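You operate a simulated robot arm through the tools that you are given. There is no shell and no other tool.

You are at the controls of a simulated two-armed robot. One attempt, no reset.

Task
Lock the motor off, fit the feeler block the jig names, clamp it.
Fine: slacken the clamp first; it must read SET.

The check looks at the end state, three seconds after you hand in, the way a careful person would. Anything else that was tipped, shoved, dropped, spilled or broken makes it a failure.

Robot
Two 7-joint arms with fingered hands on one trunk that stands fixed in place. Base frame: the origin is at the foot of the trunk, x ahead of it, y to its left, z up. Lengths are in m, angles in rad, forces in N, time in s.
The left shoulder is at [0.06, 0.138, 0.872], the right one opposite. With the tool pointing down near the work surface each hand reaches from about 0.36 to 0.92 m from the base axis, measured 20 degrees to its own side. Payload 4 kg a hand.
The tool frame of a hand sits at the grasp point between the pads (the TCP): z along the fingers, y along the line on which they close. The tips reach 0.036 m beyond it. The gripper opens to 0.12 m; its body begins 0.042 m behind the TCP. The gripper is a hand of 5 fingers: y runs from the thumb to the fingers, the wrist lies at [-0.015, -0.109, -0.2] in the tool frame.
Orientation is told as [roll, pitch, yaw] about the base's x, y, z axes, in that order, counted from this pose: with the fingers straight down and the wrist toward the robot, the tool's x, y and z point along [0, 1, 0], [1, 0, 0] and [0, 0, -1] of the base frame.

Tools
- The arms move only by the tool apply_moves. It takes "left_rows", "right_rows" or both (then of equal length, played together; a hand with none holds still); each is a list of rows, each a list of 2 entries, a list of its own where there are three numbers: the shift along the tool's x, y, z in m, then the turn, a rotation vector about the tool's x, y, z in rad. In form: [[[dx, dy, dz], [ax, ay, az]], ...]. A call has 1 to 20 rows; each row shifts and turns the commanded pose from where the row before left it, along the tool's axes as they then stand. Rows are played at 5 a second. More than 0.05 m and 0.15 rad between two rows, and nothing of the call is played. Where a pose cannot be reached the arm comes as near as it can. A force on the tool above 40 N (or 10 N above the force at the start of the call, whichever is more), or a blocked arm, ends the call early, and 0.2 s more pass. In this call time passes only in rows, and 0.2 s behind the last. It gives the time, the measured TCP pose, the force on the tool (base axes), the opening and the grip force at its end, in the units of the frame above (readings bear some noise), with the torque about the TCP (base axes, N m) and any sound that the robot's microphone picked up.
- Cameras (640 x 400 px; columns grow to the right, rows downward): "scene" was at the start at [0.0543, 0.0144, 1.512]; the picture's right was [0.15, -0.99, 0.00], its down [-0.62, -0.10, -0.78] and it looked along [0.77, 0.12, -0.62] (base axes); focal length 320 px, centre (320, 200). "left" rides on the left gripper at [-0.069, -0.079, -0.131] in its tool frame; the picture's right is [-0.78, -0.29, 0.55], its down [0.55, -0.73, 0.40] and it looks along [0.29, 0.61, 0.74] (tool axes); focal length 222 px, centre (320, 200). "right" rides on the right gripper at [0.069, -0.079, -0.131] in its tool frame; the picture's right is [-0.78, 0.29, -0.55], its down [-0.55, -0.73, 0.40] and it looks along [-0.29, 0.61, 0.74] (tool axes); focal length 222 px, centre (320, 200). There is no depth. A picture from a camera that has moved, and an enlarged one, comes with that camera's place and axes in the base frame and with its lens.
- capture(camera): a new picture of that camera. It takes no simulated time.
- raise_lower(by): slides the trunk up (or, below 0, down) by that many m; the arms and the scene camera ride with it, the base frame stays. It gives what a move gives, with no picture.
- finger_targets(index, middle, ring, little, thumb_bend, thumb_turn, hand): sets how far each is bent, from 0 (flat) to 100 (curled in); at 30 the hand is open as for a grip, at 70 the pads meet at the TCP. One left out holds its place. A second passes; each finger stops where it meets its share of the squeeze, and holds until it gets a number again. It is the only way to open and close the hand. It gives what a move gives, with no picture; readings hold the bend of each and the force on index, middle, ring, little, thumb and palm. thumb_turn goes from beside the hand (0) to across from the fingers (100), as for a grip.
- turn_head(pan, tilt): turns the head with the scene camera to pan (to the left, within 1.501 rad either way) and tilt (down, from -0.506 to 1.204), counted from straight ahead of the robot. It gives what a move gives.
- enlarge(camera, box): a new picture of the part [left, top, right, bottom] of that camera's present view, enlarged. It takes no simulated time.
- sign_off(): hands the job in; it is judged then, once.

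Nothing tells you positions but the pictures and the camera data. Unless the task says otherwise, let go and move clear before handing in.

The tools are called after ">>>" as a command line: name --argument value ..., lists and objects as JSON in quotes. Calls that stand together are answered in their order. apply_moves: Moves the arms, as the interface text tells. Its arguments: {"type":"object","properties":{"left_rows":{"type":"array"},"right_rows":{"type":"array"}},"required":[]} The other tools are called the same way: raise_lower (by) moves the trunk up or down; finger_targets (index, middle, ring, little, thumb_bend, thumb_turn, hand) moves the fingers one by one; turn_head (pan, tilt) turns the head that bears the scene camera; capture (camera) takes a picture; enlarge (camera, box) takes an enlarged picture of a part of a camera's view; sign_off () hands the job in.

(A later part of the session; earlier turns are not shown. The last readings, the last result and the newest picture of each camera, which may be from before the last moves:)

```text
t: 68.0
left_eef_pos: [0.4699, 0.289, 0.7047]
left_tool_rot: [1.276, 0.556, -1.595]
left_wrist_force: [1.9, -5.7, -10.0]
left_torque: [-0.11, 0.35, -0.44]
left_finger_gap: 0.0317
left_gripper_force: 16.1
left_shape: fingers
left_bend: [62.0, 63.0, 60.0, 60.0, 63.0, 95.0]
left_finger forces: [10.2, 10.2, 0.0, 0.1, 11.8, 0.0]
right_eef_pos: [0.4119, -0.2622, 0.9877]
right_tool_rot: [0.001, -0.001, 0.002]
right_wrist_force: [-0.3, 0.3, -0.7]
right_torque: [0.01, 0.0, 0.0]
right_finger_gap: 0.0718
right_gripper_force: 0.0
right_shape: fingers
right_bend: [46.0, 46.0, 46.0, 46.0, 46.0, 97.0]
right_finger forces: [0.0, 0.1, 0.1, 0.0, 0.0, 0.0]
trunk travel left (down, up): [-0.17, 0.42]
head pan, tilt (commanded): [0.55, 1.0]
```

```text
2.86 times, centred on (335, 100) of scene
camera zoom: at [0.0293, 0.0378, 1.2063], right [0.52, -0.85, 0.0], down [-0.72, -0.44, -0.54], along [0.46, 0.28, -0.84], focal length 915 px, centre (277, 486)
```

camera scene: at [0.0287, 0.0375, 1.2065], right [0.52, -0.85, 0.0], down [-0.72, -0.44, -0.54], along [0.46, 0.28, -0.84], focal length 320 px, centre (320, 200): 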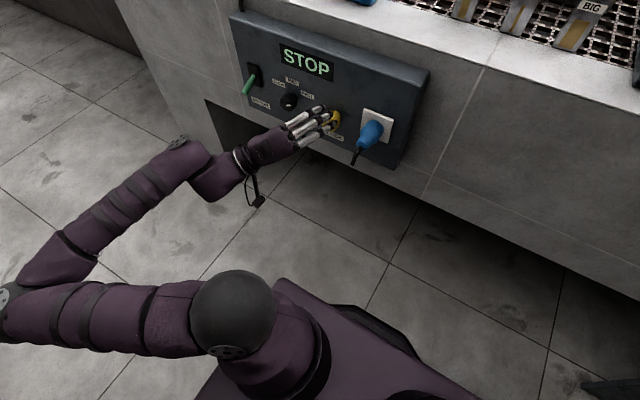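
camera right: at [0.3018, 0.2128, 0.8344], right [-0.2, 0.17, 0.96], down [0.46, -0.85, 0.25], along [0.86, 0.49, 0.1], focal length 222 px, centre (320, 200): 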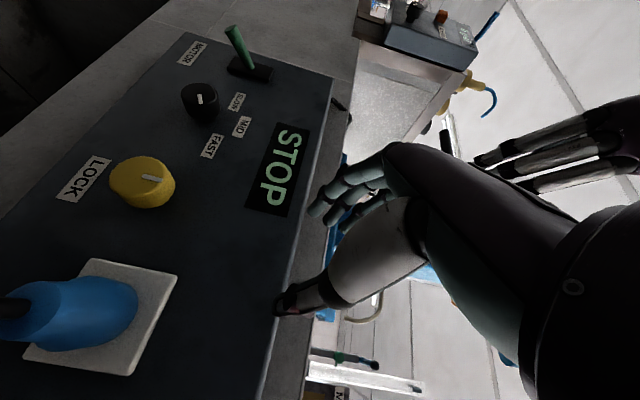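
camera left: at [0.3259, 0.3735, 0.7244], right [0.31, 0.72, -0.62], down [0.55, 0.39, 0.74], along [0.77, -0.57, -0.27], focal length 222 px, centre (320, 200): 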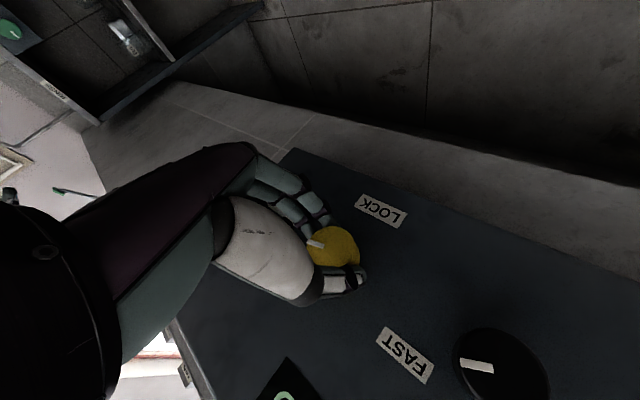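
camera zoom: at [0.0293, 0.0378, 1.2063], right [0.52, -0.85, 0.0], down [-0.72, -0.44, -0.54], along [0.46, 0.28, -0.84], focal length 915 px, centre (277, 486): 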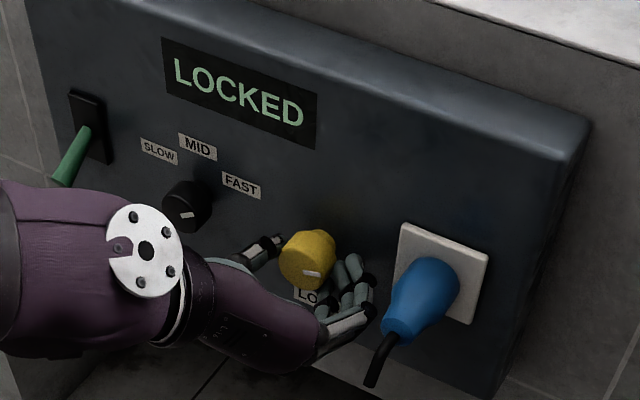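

The display now reads LOCKED. I'll add a small extra turn for margin, then open the fingers evenly and see that it stays.

>>> apply_moves --left_rows '[[[0, 0.0012, 0], [0.0361, -0.0025, 0.1248]]]'

>>> finger_targets --hand "left" --index 48 --middle 48 --ring 48 --little 48 --thumb_bend 48

>>> enlarge --camera "scene" --box '[230, 30, 440, 170]'

>>> capture --camera "left"

```text
t: 68.4
left_eef_pos: [0.4693, 0.2882, 0.7057]
left_tool_rot: [1.273, 0.685, -1.597]
left_wrist_force: [0.4, -3.5, -11.0]
left_torque: [-0.09, 0.42, -0.36]
left_finger_gap: 0.0318
left_gripper_force: 15.8
left_shape: fingers
left_bend: [62.0, 63.0, 60.0, 60.0, 63.0, 95.0]
left_finger forces: [10.1, 9.5, 0.0, 0.0, 12.0, 0.0]
right_eef_pos: [0.413, -0.2604, 0.9876]
right_tool_rot: [-0.002, -0.001, 0.003]
right_wrist_force: [0.4, 0.3, 0.1]
right_torque: [-0.01, 0.01, 0.02]
right_finger_gap: 0.0722
right_gripper_force: 0.1
right_shape: fingers
right_bend: [46.0, 46.0, 46.0, 46.0, 46.0, 97.0]
right_finger forces: [0.0, 0.0, 0.1, 0.0, 0.0, 0.1]
trunk travel left (down, up): [-0.17, 0.42]
head pan, tilt (commanded): [0.55, 1.0]
```

```text
t: 69.4
left_eef_pos: [0.4705, 0.2885, 0.7059]
left_tool_rot: [1.273, 0.685, -1.596]
left_wrist_force: [0.2, 0.1, -0.6]
left_torque: [-0.03, 0.01, 0.0]
left_finger_gap: 0.0655
left_gripper_force: 0.2
left_shape: fingers
left_bend: [48.0, 48.0, 48.0, 48.0, 48.0, 97.0]
left_finger forces: [0.0, 0.1, 0.0, 0.0, 0.0, 0.0]
right_eef_pos: [0.4124, -0.262, 0.9877]
right_tool_rot: [0.0, 0.0, 0.002]
right_wrist_force: [0.1, 0.3, -0.1]
right_torque: [-0.02, 0.0, 0.0]
right_finger_gap: 0.0721
right_gripper_force: 0.1
right_shape: fingers
right_bend: [46.0, 46.0, 46.0, 46.0, 46.0, 97.0]
right_finger forces: [0.1, 0.1, 0.0, 0.0, 0.0, 0.1]
trunk travel left (down, up): [-0.17, 0.42]
head pan, tilt (commanded): [0.55, 1.0]
```

```text
2.86 times, centred on (335, 100) of scene
camera zoom: at [0.0287, 0.0375, 1.2064], right [0.52, -0.85, 0.0], down [-0.72, -0.44, -0.54], along [0.46, 0.28, -0.84], focal length 915 px, centre (277, 486)
```

zoom: 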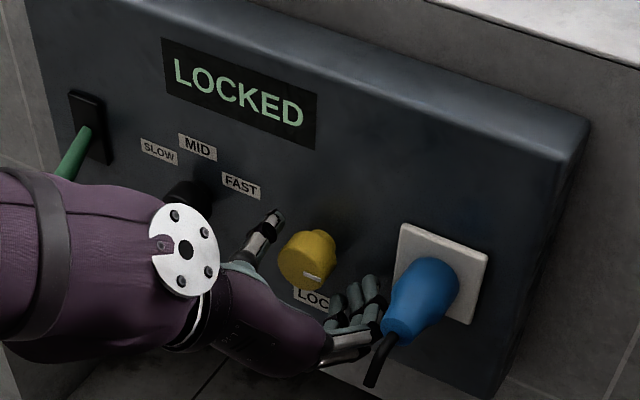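

```text
taken
camera left: at [0.3259, 0.3693, 0.7352], right [0.31, 0.79, -0.52], down [0.55, 0.3, 0.78], along [0.78, -0.53, -0.34], focal length 222 px, centre (320, 200)
```

left: 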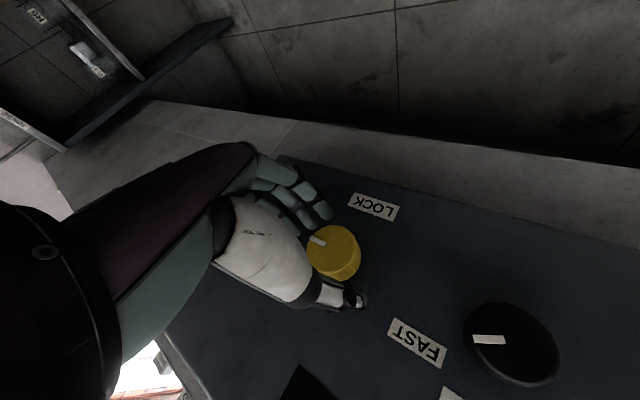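

LOCKED holds after release. I'll withdraw straight back from the knob in small steps.

>>> apply_moves --left_rows '[[[-0.0033, 0.0002, -0.0115], [0, 0, 0]], [[-0.0033, 0.0002, -0.0115], [0, 0, 0]], [[-0.0033, 0.0002, -0.0115], [0, 0, 0]]]'

>>> enlarge --camera "scene" --box '[230, 30, 440, 170]'

```text
t: 70.2
left_eef_pos: [0.4488, 0.2935, 0.7166]
left_tool_rot: [1.27, 0.682, -1.599]
left_wrist_force: [-0.4, 0.2, 0.1]
left_torque: [-0.03, 0.02, -0.04]
left_finger_gap: 0.0657
left_gripper_force: 0.0
left_shape: fingers
left_bend: [48.0, 48.0, 48.0, 48.0, 48.0, 97.0]
left_finger forces: [0.0, 0.0, 0.1, 0.0, 0.0, 0.0]
left hand out of reach, approached as far as the arm can: row 2, 3
right_eef_pos: [0.4109, -0.2614, 0.9864]
right_tool_rot: [0.001, 0.001, 0.003]
right_wrist_force: [-0.3, -0.2, -0.9]
right_torque: [-0.02, 0.06, 0.0]
right_finger_gap: 0.0722
right_gripper_force: 0.2
right_shape: fingers
right_bend: [46.0, 46.0, 46.0, 46.0, 46.0, 97.0]
right_finger forces: [0.0, 0.0, 0.1, 0.0, 0.0, 0.0]
trunk travel left (down, up): [-0.17, 0.42]
head pan, tilt (commanded): [0.55, 1.0]
```

```text
2.86 times, centred on (335, 100) of scene
camera zoom: at [0.0288, 0.0375, 1.2064], right [0.52, -0.85, 0.0], down [-0.72, -0.44, -0.54], along [0.46, 0.28, -0.84], focal length 915 px, centre (277, 486)
```

zoom: 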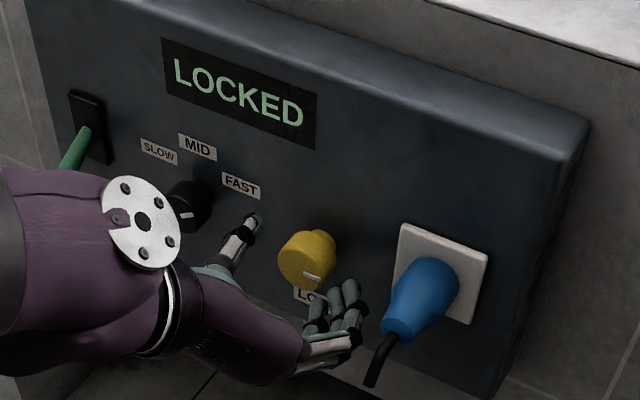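

Tips are nearly clear of the knob face. I'll continue backing out while rolling counterclockwise to ease the arm off its limit.

>>> apply_moves --left_rows '[[[-0.0015, 0.001, -0.008], [-0.0361, 0.0025, -0.1248]], [[-0.0022, 0.0, -0.0077], [-0.0361, 0.0025, -0.1248]], [[-0.0022, 0.0, -0.0077], [-0.0361, 0.0025, -0.1248]], [[-0.0022, 0.0, -0.0077], [-0.0361, 0.0025, -0.1248]]]'

>>> enlarge --camera "scene" --box '[230, 30, 440, 170]'

>>> capture --camera "left"

```text
t: 71.2
left_eef_pos: [0.4169, 0.2929, 0.7157]
left_tool_rot: [1.288, 0.164, -1.592]
left_wrist_force: [0.3, -0.4, 0.8]
left_torque: [0.02, 0.07, -0.01]
left_finger_gap: 0.0658
left_gripper_force: 0.1
left_shape: fingers
left_bend: [48.0, 48.0, 48.0, 48.0, 48.0, 97.0]
left_finger forces: [0.0, 0.0, 0.1, 0.1, 0.1, 0.0]
right_eef_pos: [0.4117, -0.2627, 0.9878]
right_tool_rot: [0.0, 0.0, 0.002]
right_wrist_force: [0.5, 0.4, 1.5]
right_torque: [0.05, 0.01, -0.02]
right_finger_gap: 0.0722
right_gripper_force: 0.0
right_shape: fingers
right_bend: [46.0, 46.0, 46.0, 46.0, 46.0, 97.0]
right_finger forces: [0.0, 0.0, 0.1, 0.0, 0.0, 0.1]
trunk travel left (down, up): [-0.17, 0.42]
head pan, tilt (commanded): [0.55, 1.0]
```

```text
2.86 times, centred on (335, 100) of scene
camera zoom: at [0.0288, 0.0374, 1.2065], right [0.52, -0.85, 0.0], down [-0.72, -0.44, -0.54], along [0.46, 0.28, -0.84], focal length 915 px, centre (277, 486)
```

zoom: 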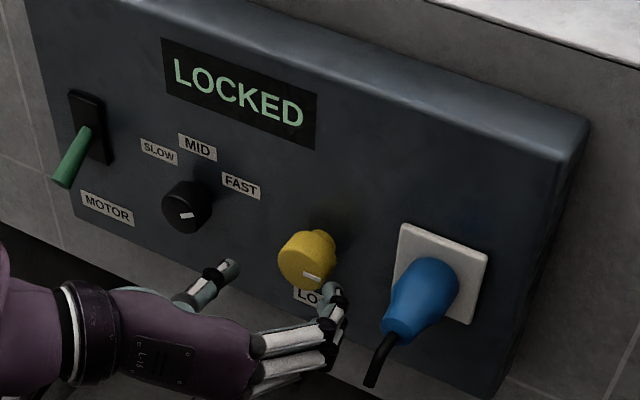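

```text
taken
camera left: at [0.2737, 0.3783, 0.7005], right [0.31, 0.43, -0.85], down [0.55, 0.65, 0.53], along [0.77, -0.63, -0.03], focal length 222 px, centre (320, 200)
```

left: 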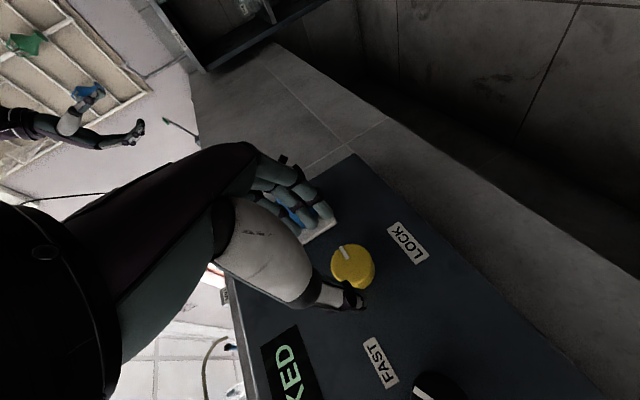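

The lock is done and the left hand is clear. Now I'll raise the trunk back up for bench work and turn the head toward the jig and blocks.

>>> raise_lower --by 0.35

>>> turn_head --pan -0.2 --tilt 0.75

>>> capture --camera "scene"

>>> capture --camera "right"

```text
t: 74.6
left_eef_pos: [0.4186, 0.2937, 1.0669]
left_tool_rot: [1.286, 0.165, -1.591]
left_wrist_force: [-0.4, 0.6, 0.1]
left_torque: [-0.01, 0.02, -0.01]
left_finger_gap: 0.0654
left_gripper_force: 0.1
left_shape: fingers
left_bend: [48.0, 48.0, 48.0, 48.0, 48.0, 97.0]
left_finger forces: [0.0, 0.0, 0.1, 0.1, 0.0, 0.1]
right_eef_pos: [0.4126, -0.2623, 1.3364]
right_tool_rot: [0.0, -0.002, 0.003]
right_wrist_force: [0.2, 0.0, 1.5]
right_torque: [0.06, -0.03, 0.0]
right_finger_gap: 0.0722
right_gripper_force: 0.1
right_shape: fingers
right_bend: [46.0, 46.0, 46.0, 46.0, 46.0, 97.0]
right_finger forces: [0.0, 0.0, 0.0, 0.0, 0.0, 0.0]
trunk travel left (down, up): [-0.52, 0.07]
head pan, tilt (commanded): [0.55, 1.0]
```

```text
t: 75.7
left_eef_pos: [0.4164, 0.2936, 1.0661]
left_tool_rot: [1.285, 0.164, -1.59]
left_wrist_force: [0.7, 0.0, 0.4]
left_torque: [0.02, 0.0, 0.01]
left_finger_gap: 0.0654
left_gripper_force: 0.2
left_shape: fingers
left_bend: [48.0, 48.0, 48.0, 48.0, 48.0, 97.0]
left_finger forces: [0.1, 0.1, 0.2, 0.1, 0.0, 0.0]
right_eef_pos: [0.4121, -0.2617, 1.3378]
right_tool_rot: [0.0, 0.0, 0.001]
right_wrist_force: [0.4, 0.2, -0.9]
right_torque: [0.01, -0.01, -0.01]
right_finger_gap: 0.0722
right_gripper_force: 0.1
right_shape: fingers
right_bend: [46.0, 46.0, 46.0, 46.0, 46.0, 97.0]
right_finger forces: [0.0, 0.0, 0.0, 0.0, 0.0, 0.0]
trunk travel left (down, up): [-0.52, 0.07]
head pan, tilt (commanded): [-0.201, 0.75]
```

```text
taken
camera scene: at [0.0505, -0.0153, 1.5755], right [-0.2, -0.98, 0.0], down [-0.67, 0.14, -0.73], along [0.72, -0.15, -0.68], focal length 320 px, centre (320, 200)
```

scene: 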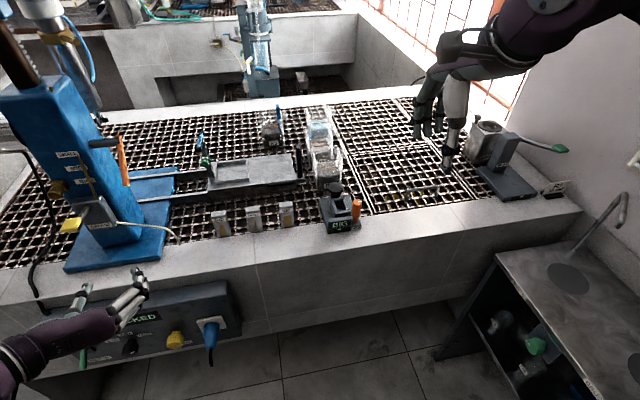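

```text
taken
camera right: at [0.3323, -0.1917, 1.4685], right [0.29, -0.78, 0.55], down [-0.73, -0.55, -0.4], along [0.61, -0.29, -0.74], focal length 222 px, centre (320, 200)
```

right: 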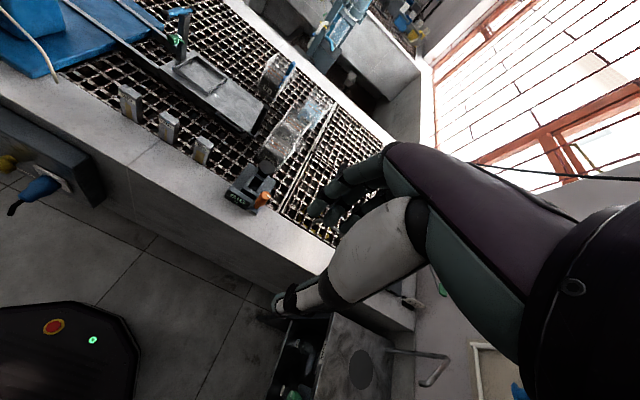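

I'll look closely at the jig's slot, black plunger and orange clamp knob from this view.

>>> enlarge --camera "scene" --box '[310, 175, 370, 240]'

>>> enlarge --camera "right" --box '[215, 145, 285, 220]'

>>> enlarge --camera "scene" --box '[200, 190, 310, 250]'

```text
6.15 times, centred on (340, 208) of scene
camera zoom: at [0.0505, -0.0153, 1.5755], right [-0.2, -0.98, 0.0], down [-0.67, 0.14, -0.73], along [0.72, -0.15, -0.68], focal length 1970 px, centre (197, 154)
```

zoom: 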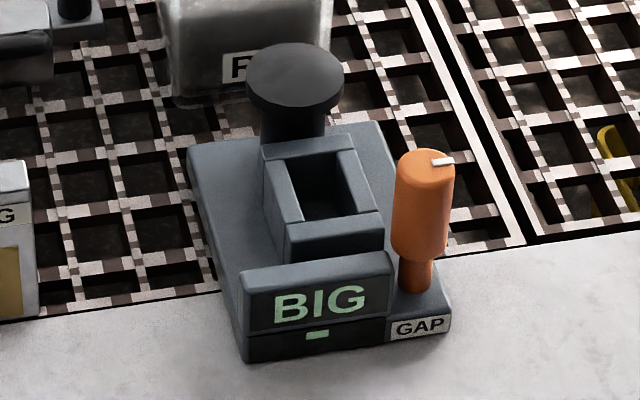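

```text
5.33 times, centred on (250, 182) of right
camera zoom: at [0.3323, -0.1917, 1.4685], right [0.29, -0.78, 0.55], down [-0.73, -0.55, -0.4], along [0.61, -0.29, -0.74], focal length 1185 px, centre (693, 293)
```

zoom: 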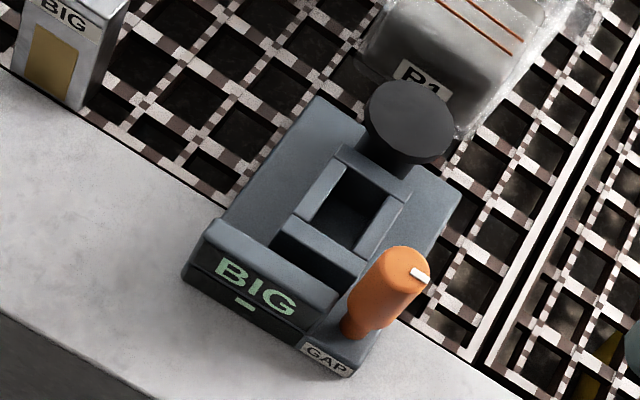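

```text
5.82 times, centred on (255, 220) of scene
camera zoom: at [0.0505, -0.0153, 1.5755], right [-0.2, -0.98, 0.0], down [-0.67, 0.14, -0.73], along [0.72, -0.15, -0.68], focal length 1862 px, centre (698, 84)
```

zoom: 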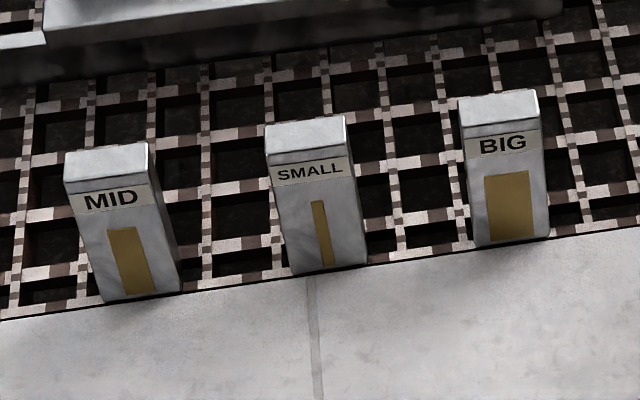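

The orange handle (top ≈ [0.638, -0.238, 0.995], ~27 mm diameter, vertical) is the marked rotary clamp; the slot (≈25 × 44 mm, long side fore-aft) needs the block turned 90°. I'll bring the right hand above the orange handle for a close look.

>>> apply_moves --right_rows '[[[0.0034, 0.0323, 0.029], [0, 0, 0]], [[0.0034, 0.0323, 0.029], [0, 0, 0]], [[0.0034, 0.0323, 0.029], [0, 0, 0]], [[0.0034, 0.0323, 0.029], [0, 0, 0]], [[0.0034, 0.0323, 0.029], [0, 0, 0]], [[0.0034, 0.0323, 0.029], [0, 0, 0]], [[0.0034, 0.0323, 0.029], [0, 0, 0]]]'

>>> capture --camera "right"

>>> capture --camera "scene"

```text
t: 77.3
left_eef_pos: [0.4184, 0.2972, 1.0643]
left_tool_rot: [1.283, 0.16, -1.592]
left_wrist_force: [0.9, 0.7, -0.5]
left_torque: [0.0, 0.02, -0.05]
left_finger_gap: 0.0656
left_gripper_force: 0.0
left_shape: fingers
left_bend: [48.0, 48.0, 48.0, 48.0, 48.0, 97.0]
left_finger forces: [0.0, 0.1, 0.0, 0.1, 0.0, 0.1]
right_eef_pos: [0.6384, -0.2365, 1.1352]
right_tool_rot: [-0.006, 0.002, -0.002]
right_wrist_force: [0.6, -0.3, -1.1]
right_torque: [0.03, 0.04, 0.0]
right_finger_gap: 0.0723
right_gripper_force: 0.1
right_shape: fingers
right_bend: [46.0, 46.0, 46.0, 46.0, 46.0, 97.0]
right_finger forces: [0.0, 0.1, 0.1, 0.0, 0.0, 0.1]
trunk travel left (down, up): [-0.52, 0.07]
head pan, tilt (commanded): [-0.201, 0.75]
```

```text
taken
camera right: at [0.5594, -0.1655, 1.2663], right [0.29, -0.78, 0.55], down [-0.74, -0.55, -0.39], along [0.61, -0.29, -0.74], focal length 222 px, centre (320, 200)
```

right: 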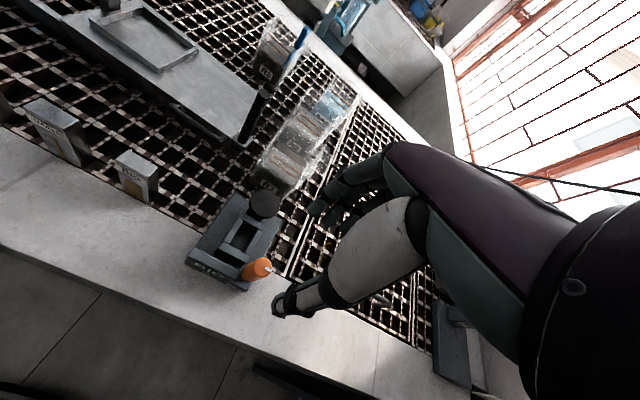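

```text
taken
camera scene: at [0.0519, -0.0117, 1.5755], right [-0.2, -0.98, 0.0], down [-0.67, 0.13, -0.73], along [0.72, -0.15, -0.68], focal length 320 px, centre (320, 200)
```

scene: 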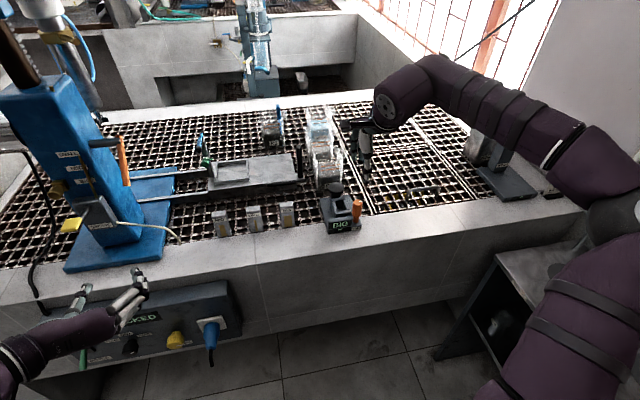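

I'll zoom the hand camera on the jig for exact positions.

>>> enlarge --camera "right" --box '[170, 180, 310, 300]'

>>> enlarge --camera "scene" --box '[310, 175, 380, 240]'

```text
3.33 times, centred on (240, 240) of right
camera zoom: at [0.5594, -0.1655, 1.2663], right [0.29, -0.78, 0.55], down [-0.74, -0.55, -0.39], along [0.61, -0.29, -0.74], focal length 740 px, centre (587, 67)
```

zoom: 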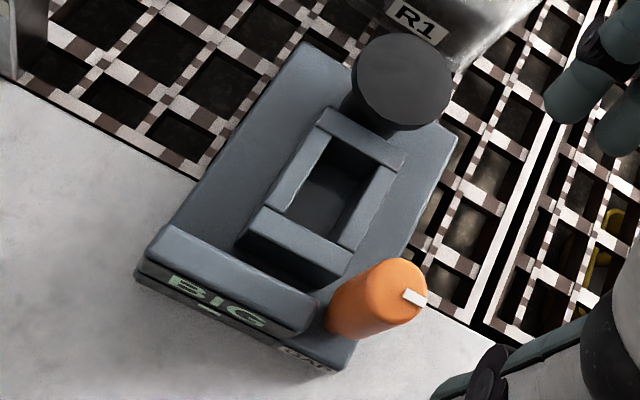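

```text
6.15 times, centred on (345, 208) of scene
camera zoom: at [0.0519, -0.0117, 1.5755], right [-0.2, -0.98, 0.0], down [-0.67, 0.13, -0.73], along [0.72, -0.15, -0.68], focal length 1970 px, centre (166, 154)
```

zoom: 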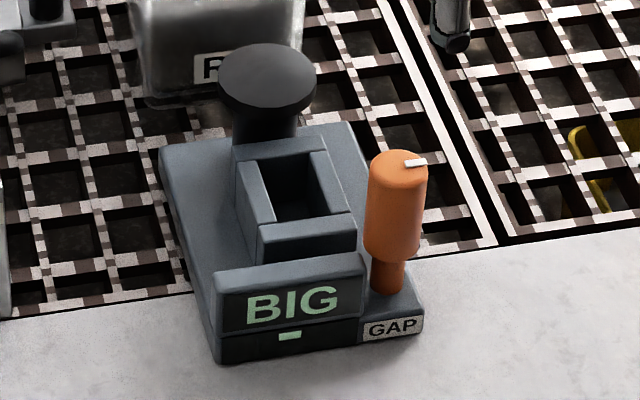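

The orange handle centre is near [0.646, -0.237], top z≈0.985. I'll test the right hand's yaw range in free air above it before gripping, from about -40° to +55°.

>>> apply_moves --right_rows '[[[0, 0.004, 0], [0, 0, 0.14]], [[0, 0.004, 0], [0, 0, 0.14]], [[0, 0, 0], [0, 0, 0.14]], [[0, 0, 0], [0, 0, 0.14]], [[0, 0, 0], [0, 0, 0.14]]]'

>>> apply_moves --right_rows '[[[0, 0, 0], [0, 0, -0.14]], [[0, 0, 0], [0, 0, -0.14]], [[0, 0, 0], [0, 0, -0.14]], [[0, 0, 0], [0, 0, -0.14]], [[0, 0, 0], [0, 0, -0.14]], [[0, 0, 0], [0, 0, -0.14]], [[0, 0, 0], [0, 0, -0.14]], [[0, 0, 0], [0, 0, -0.14]], [[0, 0, 0], [0, 0, -0.14]], [[0, 0, 0], [0, 0, -0.14]], [[0, 0, 0], [0, 0, -0.14]], [[0, 0, 0], [0, 0, -0.14]]]'

>>> capture --camera "scene"

>>> capture --camera "right"

```text
t: 78.5
left_eef_pos: [0.4174, 0.2952, 1.0652]
left_tool_rot: [1.287, 0.166, -1.589]
left_wrist_force: [-0.1, 0.2, -0.6]
left_torque: [0.01, 0.01, 0.0]
left_finger_gap: 0.0657
left_gripper_force: 0.1
left_shape: fingers
left_bend: [48.0, 48.0, 48.0, 48.0, 48.0, 97.0]
left_finger forces: [0.1, 0.0, 0.1, 0.1, 0.0, 0.0]
right_eef_pos: [0.6373, -0.3253, 1.1644]
right_tool_rot: [0.0, -0.005, -0.701]
right_wrist_force: [-0.9, -0.3, -0.6]
right_torque: [-0.02, -0.01, 0.0]
right_finger_gap: 0.072
right_gripper_force: 0.1
right_shape: fingers
right_bend: [46.0, 46.0, 46.0, 46.0, 46.0, 97.0]
right_finger forces: [0.0, 0.1, 0.1, 0.0, 0.1, 0.0]
right hand out of reach, approached as far as the arm can: row 2, 3, 4, 5
trunk travel left (down, up): [-0.52, 0.07]
head pan, tilt (commanded): [-0.201, 0.75]
```

```text
t: 81.1
left_eef_pos: [0.4154, 0.2939, 1.0667]
left_tool_rot: [1.288, 0.165, -1.588]
left_wrist_force: [-0.4, -0.1, 0.1]
left_torque: [0.01, -0.01, 0.03]
left_finger_gap: 0.0655
left_gripper_force: 0.1
left_shape: fingers
left_bend: [48.0, 48.0, 48.0, 48.0, 48.0, 97.0]
left_finger forces: [0.0, 0.0, 0.0, 0.0, 0.1, 0.1]
right_eef_pos: [0.6377, -0.3248, 1.1654]
right_tool_rot: [0.001, -0.001, 0.141]
right_wrist_force: [0.2, -0.7, -0.6]
right_torque: [0.02, -0.01, 0.0]
right_finger_gap: 0.072
right_gripper_force: 0.1
right_shape: fingers
right_bend: [46.0, 46.0, 46.0, 46.0, 46.0, 97.0]
right_finger forces: [0.1, 0.0, 0.0, 0.0, 0.0, 0.0]
right hand out of reach, approached as far as the arm can: row 7, 8, 9, 10, 11, 12
trunk travel left (down, up): [-0.52, 0.07]
head pan, tilt (commanded): [-0.201, 0.75]
```

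```text
taken
camera scene: at [0.0506, -0.0154, 1.5755], right [-0.2, -0.98, 0.0], down [-0.67, 0.14, -0.73], along [0.72, -0.15, -0.68], focal length 320 px, centre (320, 200)
```

scene: 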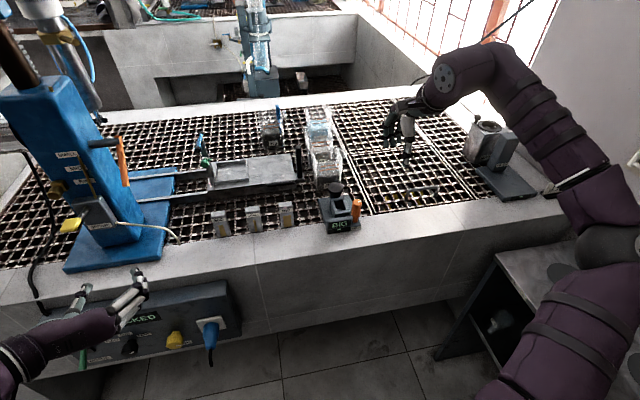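

```text
taken
camera right: at [0.5497, -0.2663, 1.2959], right [0.4, -0.74, 0.55], down [-0.65, -0.65, -0.4], along [0.65, -0.2, -0.74], focal length 222 px, centre (320, 200)
```

right: 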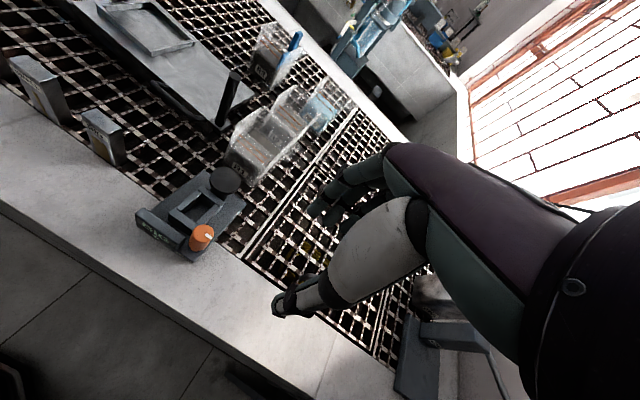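

Yaw is limited at this height because the wrist sits too far above the shoulder. I'll raise the trunk fully, come down lower, and test again.

>>> raise_lower --by 0.07

>>> apply_moves --right_rows '[[[0.0172, 0.004, 0.036], [0, 0, 0]], [[0.0172, 0.004, 0.036], [0, 0, 0]], [[0.0172, 0.004, 0.036], [0, 0, 0]], [[0.0172, 0.004, 0.036], [0, 0, 0]], [[0.0172, 0.004, 0.036], [0, 0, 0]]]'

>>> capture --camera "scene"

```text
t: 82.2
left_eef_pos: [0.417, 0.2928, 1.1365]
left_tool_rot: [1.286, 0.163, -1.59]
left_wrist_force: [0.2, -0.1, -0.5]
left_torque: [0.01, -0.01, -0.02]
left_finger_gap: 0.0656
left_gripper_force: 0.0
left_shape: fingers
left_bend: [48.0, 48.0, 48.0, 48.0, 48.0, 97.0]
left_finger forces: [0.1, 0.1, 0.0, 0.0, 0.0, 0.1]
right_eef_pos: [0.6389, -0.3258, 1.2339]
right_tool_rot: [0.001, 0.0, 0.141]
right_wrist_force: [-0.2, 0.5, -0.3]
right_torque: [-0.01, -0.04, -0.02]
right_finger_gap: 0.0722
right_gripper_force: 0.0
right_shape: fingers
right_bend: [46.0, 46.0, 46.0, 46.0, 46.0, 97.0]
right_finger forces: [0.1, 0.0, 0.0, 0.0, 0.1, 0.1]
trunk travel left (down, up): [-0.59, 0.0]
head pan, tilt (commanded): [-0.201, 0.75]
```

```text
t: 83.4
left_eef_pos: [0.4175, 0.2937, 1.1356]
left_tool_rot: [1.288, 0.165, -1.592]
left_wrist_force: [0.4, -0.1, 0.2]
left_torque: [-0.01, 0.01, 0.0]
left_finger_gap: 0.0657
left_gripper_force: 0.2
left_shape: fingers
left_bend: [48.0, 48.0, 48.0, 48.0, 48.0, 97.0]
left_finger forces: [0.0, 0.0, 0.1, 0.1, 0.1, 0.1]
right_eef_pos: [0.6473, -0.2388, 1.0548]
right_tool_rot: [0.002, -0.001, 0.143]
right_wrist_force: [0.1, 0.4, -0.6]
right_torque: [-0.02, 0.01, 0.04]
right_finger_gap: 0.072
right_gripper_force: 0.0
right_shape: fingers
right_bend: [46.0, 46.0, 46.0, 46.0, 46.0, 97.0]
right_finger forces: [0.1, 0.0, 0.0, 0.0, 0.0, 0.0]
trunk travel left (down, up): [-0.59, 0.0]
head pan, tilt (commanded): [-0.201, 0.75]
```

```text
taken
camera scene: at [0.0511, -0.0153, 1.6456], right [-0.2, -0.98, 0.0], down [-0.67, 0.14, -0.73], along [0.72, -0.15, -0.68], focal length 320 px, centre (320, 200)
```

scene: 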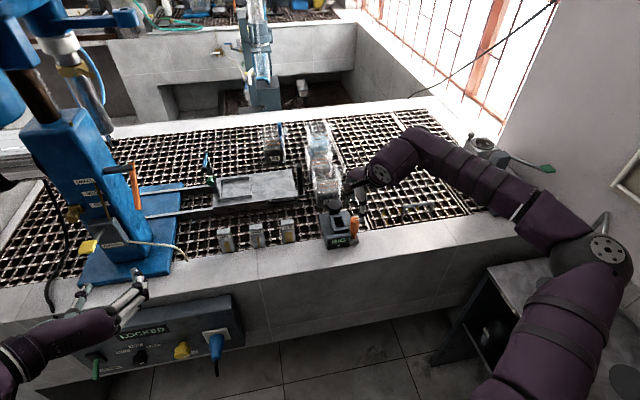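

Positioned above the handle with no warnings. Testing yaw to the left (counterclockwise) here.

>>> apply_moves --right_rows '[[[0, 0, 0], [0, 0, -0.14]], [[0, 0, 0], [0, 0, -0.14]], [[0, 0, 0], [0, 0, -0.14]], [[0, 0, 0], [0, 0, -0.14]], [[0, 0, 0], [0, 0, -0.14]], [[0, 0, 0], [0, 0, -0.14]]]'

>>> capture --camera "scene"

>>> capture --camera "right"

```text
t: 84.8
left_eef_pos: [0.4175, 0.2935, 1.1362]
left_tool_rot: [1.287, 0.164, -1.592]
left_wrist_force: [0.3, 0.0, 0.0]
left_torque: [0.01, -0.03, 0.02]
left_finger_gap: 0.0658
left_gripper_force: 0.1
left_shape: fingers
left_bend: [48.0, 48.0, 48.0, 48.0, 48.0, 97.0]
left_finger forces: [0.1, 0.0, 0.0, 0.0, 0.0, 0.0]
right_eef_pos: [0.5056, -0.0628, 1.0478]
right_tool_rot: [-0.007, 0.002, 0.88]
right_wrist_force: [0.1, -0.2, 0.1]
right_torque: [-0.04, -0.01, 0.01]
right_finger_gap: 0.0721
right_gripper_force: 0.1
right_shape: fingers
right_bend: [46.0, 46.0, 46.0, 46.0, 46.0, 97.0]
right_finger forces: [0.0, 0.0, 0.1, 0.0, 0.0, 0.0]
right hand out of reach, approached as far as the arm can: row 2, 3, 4, 5, 6
trunk travel left (down, up): [-0.59, 0.0]
head pan, tilt (commanded): [-0.201, 0.75]
```

```text
taken
camera scene: at [0.0497, -0.0144, 1.6456], right [-0.2, -0.98, 0.0], down [-0.67, 0.14, -0.73], along [0.72, -0.15, -0.68], focal length 320 px, centre (320, 200)
```

scene: 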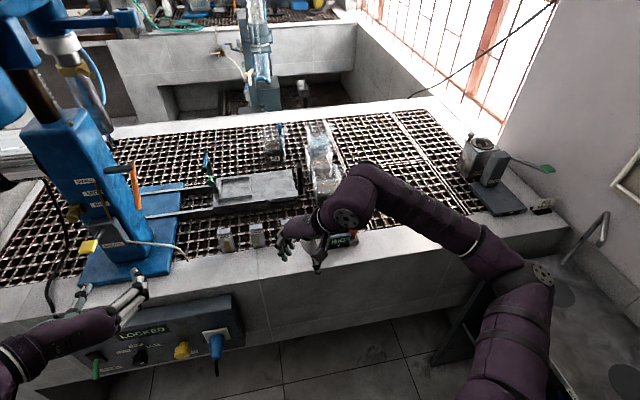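

```text
taken
camera right: at [0.4004, -0.0793, 1.1782], right [0.79, -0.27, 0.55], down [-0.04, -0.92, -0.39], along [0.61, 0.29, -0.74], focal length 222 px, centre (320, 200)
```

right: 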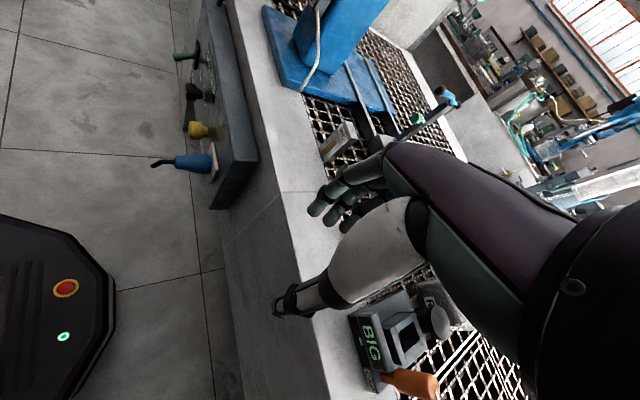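

Yaw at that spot is joint-limited and the hand slid sideways (nothing touched). Near the body the wrist yaws freely, so I'll retreat up and back, then approach the handle from there in a different arm branch.

>>> apply_moves --right_rows '[[[0.0022, -0.0244, -0.04], [0, 0, 0]], [[0.0022, -0.0244, -0.04], [0, 0, 0]], [[0.0022, -0.0244, -0.04], [0, 0, 0]], [[0.0022, -0.0244, -0.04], [0, 0, 0]], [[0.0022, -0.0244, -0.04], [0, 0, 0]]]'

>>> capture --camera "scene"

```text
t: 86.0
left_eef_pos: [0.4153, 0.2943, 1.1356]
left_tool_rot: [1.287, 0.164, -1.589]
left_wrist_force: [-0.4, 0.0, -0.7]
left_torque: [0.02, 0.02, 0.02]
left_finger_gap: 0.0656
left_gripper_force: 0.1
left_shape: fingers
left_bend: [48.0, 48.0, 48.0, 48.0, 48.0, 97.0]
left_finger forces: [0.1, 0.0, 0.0, 0.1, 0.0, 0.1]
right_eef_pos: [0.4173, -0.1491, 1.2461]
right_tool_rot: [-0.003, 0.0, 0.902]
right_wrist_force: [0.1, -0.2, 1.0]
right_torque: [-0.05, -0.03, 0.01]
right_finger_gap: 0.0718
right_gripper_force: 0.1
right_shape: fingers
right_bend: [46.0, 46.0, 46.0, 46.0, 46.0, 97.0]
right_finger forces: [0.0, 0.0, 0.0, 0.0, 0.0, 0.1]
right hand out of reach, approached as far as the arm can: row 1
trunk travel left (down, up): [-0.59, 0.0]
head pan, tilt (commanded): [-0.201, 0.75]
```

```text
taken
camera scene: at [0.05, -0.0155, 1.6455], right [-0.2, -0.98, 0.0], down [-0.67, 0.14, -0.73], along [0.72, -0.15, -0.68], focal length 320 px, centre (320, 200)
```

scene: 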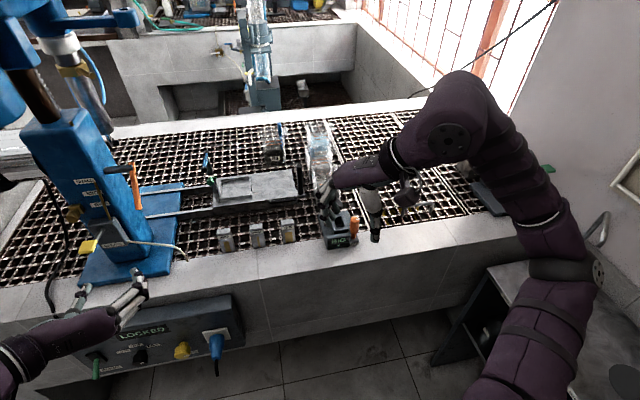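

I'll use the mirror of the left hand's good posture: fingers horizontal, pointing forward, with the right arm on its own side, where turning about the vertical is mostly a wrist bend. First lower the trunk 0.15 m and return the right hand to yaw 0 on its own side.

>>> raise_lower --by -0.15

>>> apply_moves --right_rows '[[[0, 0, 0], [0, 0, 0.1288]], [[0, 0, 0], [0, 0, 0.1288]], [[0, 0, 0], [0, 0, 0.1288]], [[0, 0, 0], [0, 0, 0.1288]], [[0, 0, 0], [0, 0, 0.1288]], [[0, 0, 0], [0, 0, 0.1288]], [[0, 0, 0], [0, 0, 0.1288]], [[-0.045, 0, 0.02], [0, 0, 0]], [[-0.045, 0, 0.02], [0, 0, 0]], [[-0.045, 0, 0.02], [0, 0, 0]]]'

>>> capture --camera "scene"

```text
t: 87.8
left_eef_pos: [0.4184, 0.2934, 0.9857]
left_tool_rot: [1.286, 0.165, -1.59]
left_wrist_force: [-0.1, 0.0, 0.0]
left_torque: [-0.02, 0.0, 0.05]
left_finger_gap: 0.0654
left_gripper_force: 0.0
left_shape: fingers
left_bend: [48.0, 48.0, 48.0, 48.0, 48.0, 97.0]
left_finger forces: [0.0, 0.0, 0.0, 0.1, 0.0, 0.0]
right_eef_pos: [0.4182, -0.1488, 1.0957]
right_tool_rot: [-0.001, 0.0, 0.902]
right_wrist_force: [-0.6, 0.2, 0.4]
right_torque: [-0.06, -0.01, 0.03]
right_finger_gap: 0.0718
right_gripper_force: 0.0
right_shape: fingers
right_bend: [46.0, 46.0, 46.0, 46.0, 46.0, 97.0]
right_finger forces: [0.1, 0.0, 0.1, 0.0, 0.0, 0.1]
trunk travel left (down, up): [-0.44, 0.15]
head pan, tilt (commanded): [-0.201, 0.75]
```

```text
t: 90.0
left_eef_pos: [0.4173, 0.2923, 0.9865]
left_tool_rot: [1.286, 0.166, -1.589]
left_wrist_force: [0.3, 0.2, -0.4]
left_torque: [0.03, 0.03, -0.01]
left_finger_gap: 0.0657
left_gripper_force: 0.0
left_shape: fingers
left_bend: [48.0, 48.0, 48.0, 48.0, 48.0, 97.0]
left_finger forces: [0.0, 0.1, 0.0, 0.0, 0.0, 0.0]
right_eef_pos: [0.4176, -0.2854, 1.0356]
right_tool_rot: [0.0, -0.002, 0.002]
right_wrist_force: [-0.5, 0.4, -0.3]
right_torque: [-0.01, -0.01, 0.0]
right_finger_gap: 0.0722
right_gripper_force: 0.0
right_shape: fingers
right_bend: [46.0, 46.0, 46.0, 46.0, 46.0, 97.0]
right_finger forces: [0.1, 0.0, 0.0, 0.0, 0.0, 0.0]
trunk travel left (down, up): [-0.44, 0.15]
head pan, tilt (commanded): [-0.201, 0.75]
```

```text
taken
camera scene: at [0.0504, -0.0159, 1.4956], right [-0.2, -0.98, 0.0], down [-0.67, 0.14, -0.73], along [0.72, -0.15, -0.68], focal length 320 px, centre (320, 200)
```

scene: 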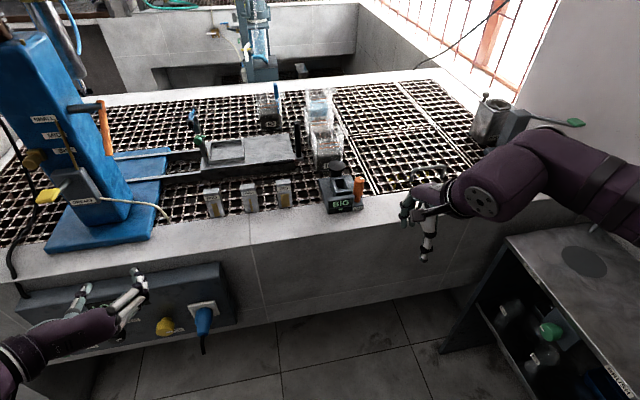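

Now mirroring the path the left arm used: slight pitch, then roll the hand so fingers will be on the left.

>>> apply_moves --right_rows '[[[0, 0, 0], [-0.12, 0, 0]], [[0, 0, 0], [-0.12, 0, 0]], [[0, 0, 0], [-0.12, 0, 0]], [[0, 0, 0], [-0.12, 0, 0]], [[0, 0, 0], [0, 0, -0.1428]], [[0, 0, 0], [0, 0, -0.1428]], [[0, 0, 0], [0, 0, -0.1428]], [[0, 0, 0], [0, 0, -0.1428]], [[0, 0, 0], [0, 0, -0.1428]], [[0, 0, 0], [0, 0, -0.1428]], [[0, 0, 0], [0, 0, -0.1428]], [[0, 0, 0], [0, 0, -0.1428]], [[0, 0, 0], [0, 0, -0.1428]], [[0, 0, 0], [0, 0, -0.1428]], [[0, 0, 0], [0, 0, -0.1428]]]'

>>> capture --camera "scene"

```text
t: 93.2
left_eef_pos: [0.4181, 0.2932, 0.9862]
left_tool_rot: [1.287, 0.166, -1.59]
left_wrist_force: [-0.6, 0.4, -0.3]
left_torque: [0.04, 0.02, -0.02]
left_finger_gap: 0.0656
left_gripper_force: 0.0
left_shape: fingers
left_bend: [48.0, 48.0, 48.0, 48.0, 48.0, 97.0]
left_finger forces: [0.1, 0.1, 0.1, 0.0, 0.0, 0.0]
right_eef_pos: [0.2822, -0.082, 1.0276]
right_tool_rot: [-0.469, -0.112, 1.356]
right_wrist_force: [0.1, 0.3, 0.0]
right_torque: [0.02, 0.01, 0.01]
right_finger_gap: 0.0722
right_gripper_force: 0.0
right_shape: fingers
right_bend: [46.0, 46.0, 46.0, 46.0, 46.0, 97.0]
right_finger forces: [0.0, 0.1, 0.1, 0.1, 0.0, 0.0]
right hand out of reach, approached as far as the arm can: row 7, 8, 9, 10, 11, 12, 13, 14, 15
trunk travel left (down, up): [-0.44, 0.15]
head pan, tilt (commanded): [-0.201, 0.75]
```

```text
taken
camera scene: at [0.0506, -0.0153, 1.4956], right [-0.2, -0.98, 0.0], down [-0.67, 0.14, -0.73], along [0.72, -0.15, -0.68], focal length 320 px, centre (320, 200)
```

scene: 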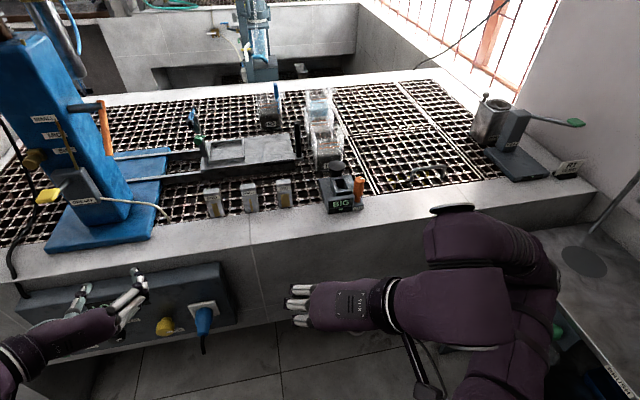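

The right arm is stuck in an awkward branch, so I'll tuck it away on its own side and use the left arm (which is in a good branch) for the bench work. First, restoring the right hand to a plain orientation and moving it right.

>>> apply_moves --right_rows '[[[0, -0.03, 0], [0, 0, 0.1428]], [[0, -0.03, 0], [0, 0, 0.1428]], [[0, -0.03, 0], [0, 0, 0.1428]], [[0, -0.02, 0], [0, 0, 0.1428]], [[0, 0, 0], [0, 0, 0.1428]], [[0, 0, 0], [0, 0, 0.1428]], [[0, 0, 0], [0, 0, 0.1428]], [[0, 0, 0], [0, 0, 0.1428]], [[0, 0, 0], [0, 0, 0.1428]], [[0, 0, 0], [0.07, 0, 0.07]], [[0, 0, 0], [0.12, 0, 0]], [[0, 0, 0], [0.12, 0, 0]], [[0, 0, 0], [0.12, 0, 0]]]'

>>> capture --camera "scene"

```text
t: 96.0
left_eef_pos: [0.4164, 0.2928, 0.9859]
left_tool_rot: [1.287, 0.165, -1.593]
left_wrist_force: [0.4, 0.3, 0.4]
left_torque: [-0.04, -0.06, 0.04]
left_finger_gap: 0.0658
left_gripper_force: 0.0
left_shape: fingers
left_bend: [48.0, 48.0, 48.0, 48.0, 48.0, 97.0]
left_finger forces: [0.0, 0.0, 0.0, 0.1, 0.0, 0.0]
right_eef_pos: [0.273, -0.1588, 1.1179]
right_tool_rot: [0.011, -0.048, -0.025]
right_wrist_force: [-0.3, -0.6, 0.0]
right_torque: [0.03, -0.03, -0.01]
right_finger_gap: 0.0717
right_gripper_force: 0.1
right_shape: fingers
right_bend: [46.0, 46.0, 46.0, 46.0, 46.0, 97.0]
right_finger forces: [0.0, 0.1, 0.0, 0.0, 0.0, 0.0]
right hand out of reach, approached as far as the arm can: row 1, 2, 3, 4, 5, 6, 7
trunk travel left (down, up): [-0.44, 0.15]
head pan, tilt (commanded): [-0.201, 0.75]
```

```text
taken
camera scene: at [0.0507, -0.0153, 1.4955], right [-0.2, -0.98, 0.0], down [-0.67, 0.14, -0.73], along [0.72, -0.15, -0.68], focal length 320 px, centre (320, 200)
```

scene: 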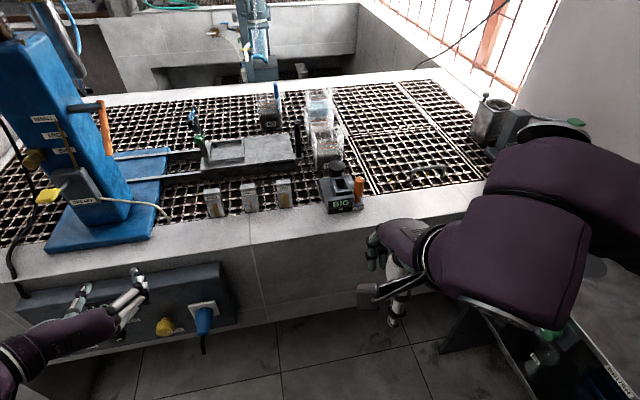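

Right hand is back to the default orientation. Moving it off to the right and up.

>>> apply_moves --right_rows '[[[-0.045, 0.012, -0.012], [0, 0, 0]], [[-0.045, 0.012, -0.012], [0, 0, 0]], [[-0.045, 0.012, -0.012], [0, 0, 0]], [[-0.045, 0.012, -0.012], [0, 0, 0]], [[-0.045, 0.012, -0.012], [0, 0, 0]], [[-0.045, 0.012, -0.012], [0, 0, 0]]]'

>>> capture --camera "scene"

```text
t: 97.3
left_eef_pos: [0.4182, 0.2918, 0.9863]
left_tool_rot: [1.284, 0.166, -1.593]
left_wrist_force: [0.6, -0.3, 0.8]
left_torque: [-0.03, 0.02, 0.0]
left_finger_gap: 0.0657
left_gripper_force: 0.0
left_shape: fingers
left_bend: [48.0, 48.0, 48.0, 48.0, 48.0, 97.0]
left_finger forces: [0.0, 0.1, 0.1, 0.0, 0.0, 0.1]
right_eef_pos: [0.3364, -0.4342, 1.1891]
right_tool_rot: [0.011, -0.048, -0.026]
right_wrist_force: [0.1, -0.3, 0.4]
right_torque: [0.04, 0.03, 0.03]
right_finger_gap: 0.0723
right_gripper_force: 0.2
right_shape: fingers
right_bend: [46.0, 46.0, 46.0, 46.0, 46.0, 97.0]
right_finger forces: [0.1, 0.0, 0.0, 0.0, 0.0, 0.0]
trunk travel left (down, up): [-0.44, 0.15]
head pan, tilt (commanded): [-0.201, 0.75]
```

```text
taken
camera scene: at [0.0519, -0.0172, 1.4955], right [-0.2, -0.98, 0.0], down [-0.67, 0.14, -0.73], along [0.72, -0.15, -0.68], focal length 320 px, centre (320, 200)
```

scene: 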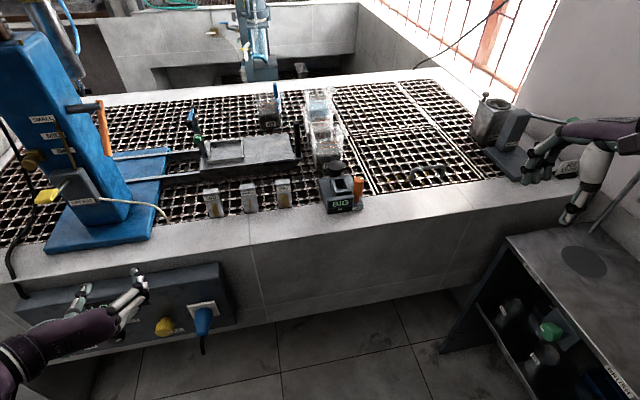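

Right arm is parked clear on the right. I'll raise the trunk to full height and turn the left hand to fingers-down with fingers to the right.

>>> raise_lower --by 0.15

>>> apply_moves --left_rows '[[[0, 0, 0], [-0.0144, -0.1426, -0.0136]], [[0, 0, 0], [-0.0144, -0.1426, -0.0136]], [[0, 0, 0], [-0.0144, -0.1426, -0.0136]], [[0, 0, 0], [-0.0144, -0.1426, -0.0136]], [[0, 0, 0], [-0.0144, -0.1426, -0.0136]], [[0, 0, 0], [-0.0144, -0.1426, -0.0136]], [[0, 0, 0], [-0.0144, -0.1426, -0.0136]], [[0, 0, 0], [-0.0144, -0.1426, -0.0136]], [[0, 0, 0], [-0.0144, -0.1426, -0.0136]]]'

>>> capture --camera "scene"

```text
t: 99.1
left_eef_pos: [0.4166, 0.2943, 1.1358]
left_tool_rot: [1.285, 0.164, -1.589]
left_wrist_force: [0.0, 0.0, -0.3]
left_torque: [-0.02, 0.02, 0.01]
left_finger_gap: 0.0658
left_gripper_force: 0.0
left_shape: fingers
left_bend: [48.0, 48.0, 48.0, 48.0, 48.0, 97.0]
left_finger forces: [0.0, 0.0, 0.0, 0.0, 0.0, 0.0]
right_eef_pos: [0.3345, -0.4322, 1.3404]
right_tool_rot: [0.009, -0.051, -0.024]
right_wrist_force: [0.3, -0.1, 0.7]
right_torque: [0.02, 0.02, -0.02]
right_finger_gap: 0.0722
right_gripper_force: 0.1
right_shape: fingers
right_bend: [46.0, 46.0, 46.0, 46.0, 46.0, 97.0]
right_finger forces: [0.0, 0.0, 0.0, 0.0, 0.0, 0.0]
trunk travel left (down, up): [-0.59, 0.0]
head pan, tilt (commanded): [-0.201, 0.75]
```

```text
t: 101.1
left_eef_pos: [0.4166, 0.2938, 1.1348]
left_tool_rot: [-0.003, -0.002, -1.571]
left_wrist_force: [0.1, 0.0, -0.3]
left_torque: [-0.01, 0.02, -0.05]
left_finger_gap: 0.0657
left_gripper_force: 0.1
left_shape: fingers
left_bend: [48.0, 48.0, 48.0, 48.0, 48.0, 97.0]
left_finger forces: [0.0, 0.0, 0.0, 0.0, 0.0, 0.0]
right_eef_pos: [0.3364, -0.4317, 1.3412]
right_tool_rot: [0.011, -0.051, -0.024]
right_wrist_force: [-0.3, -0.1, 0.1]
right_torque: [-0.01, 0.0, 0.02]
right_finger_gap: 0.072
right_gripper_force: 0.1
right_shape: fingers
right_bend: [46.0, 46.0, 46.0, 46.0, 46.0, 97.0]
right_finger forces: [0.0, 0.0, 0.0, 0.0, 0.0, 0.0]
trunk travel left (down, up): [-0.59, 0.0]
head pan, tilt (commanded): [-0.201, 0.75]
```

```text
taken
camera scene: at [0.0517, -0.0156, 1.6455], right [-0.2, -0.98, 0.0], down [-0.67, 0.14, -0.73], along [0.72, -0.15, -0.68], focal length 320 px, centre (320, 200)
```

scene: 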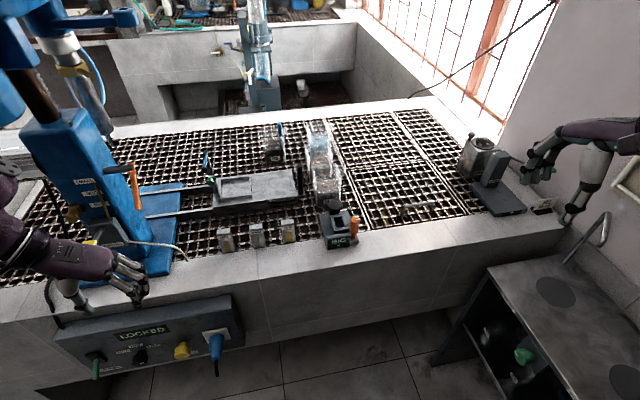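

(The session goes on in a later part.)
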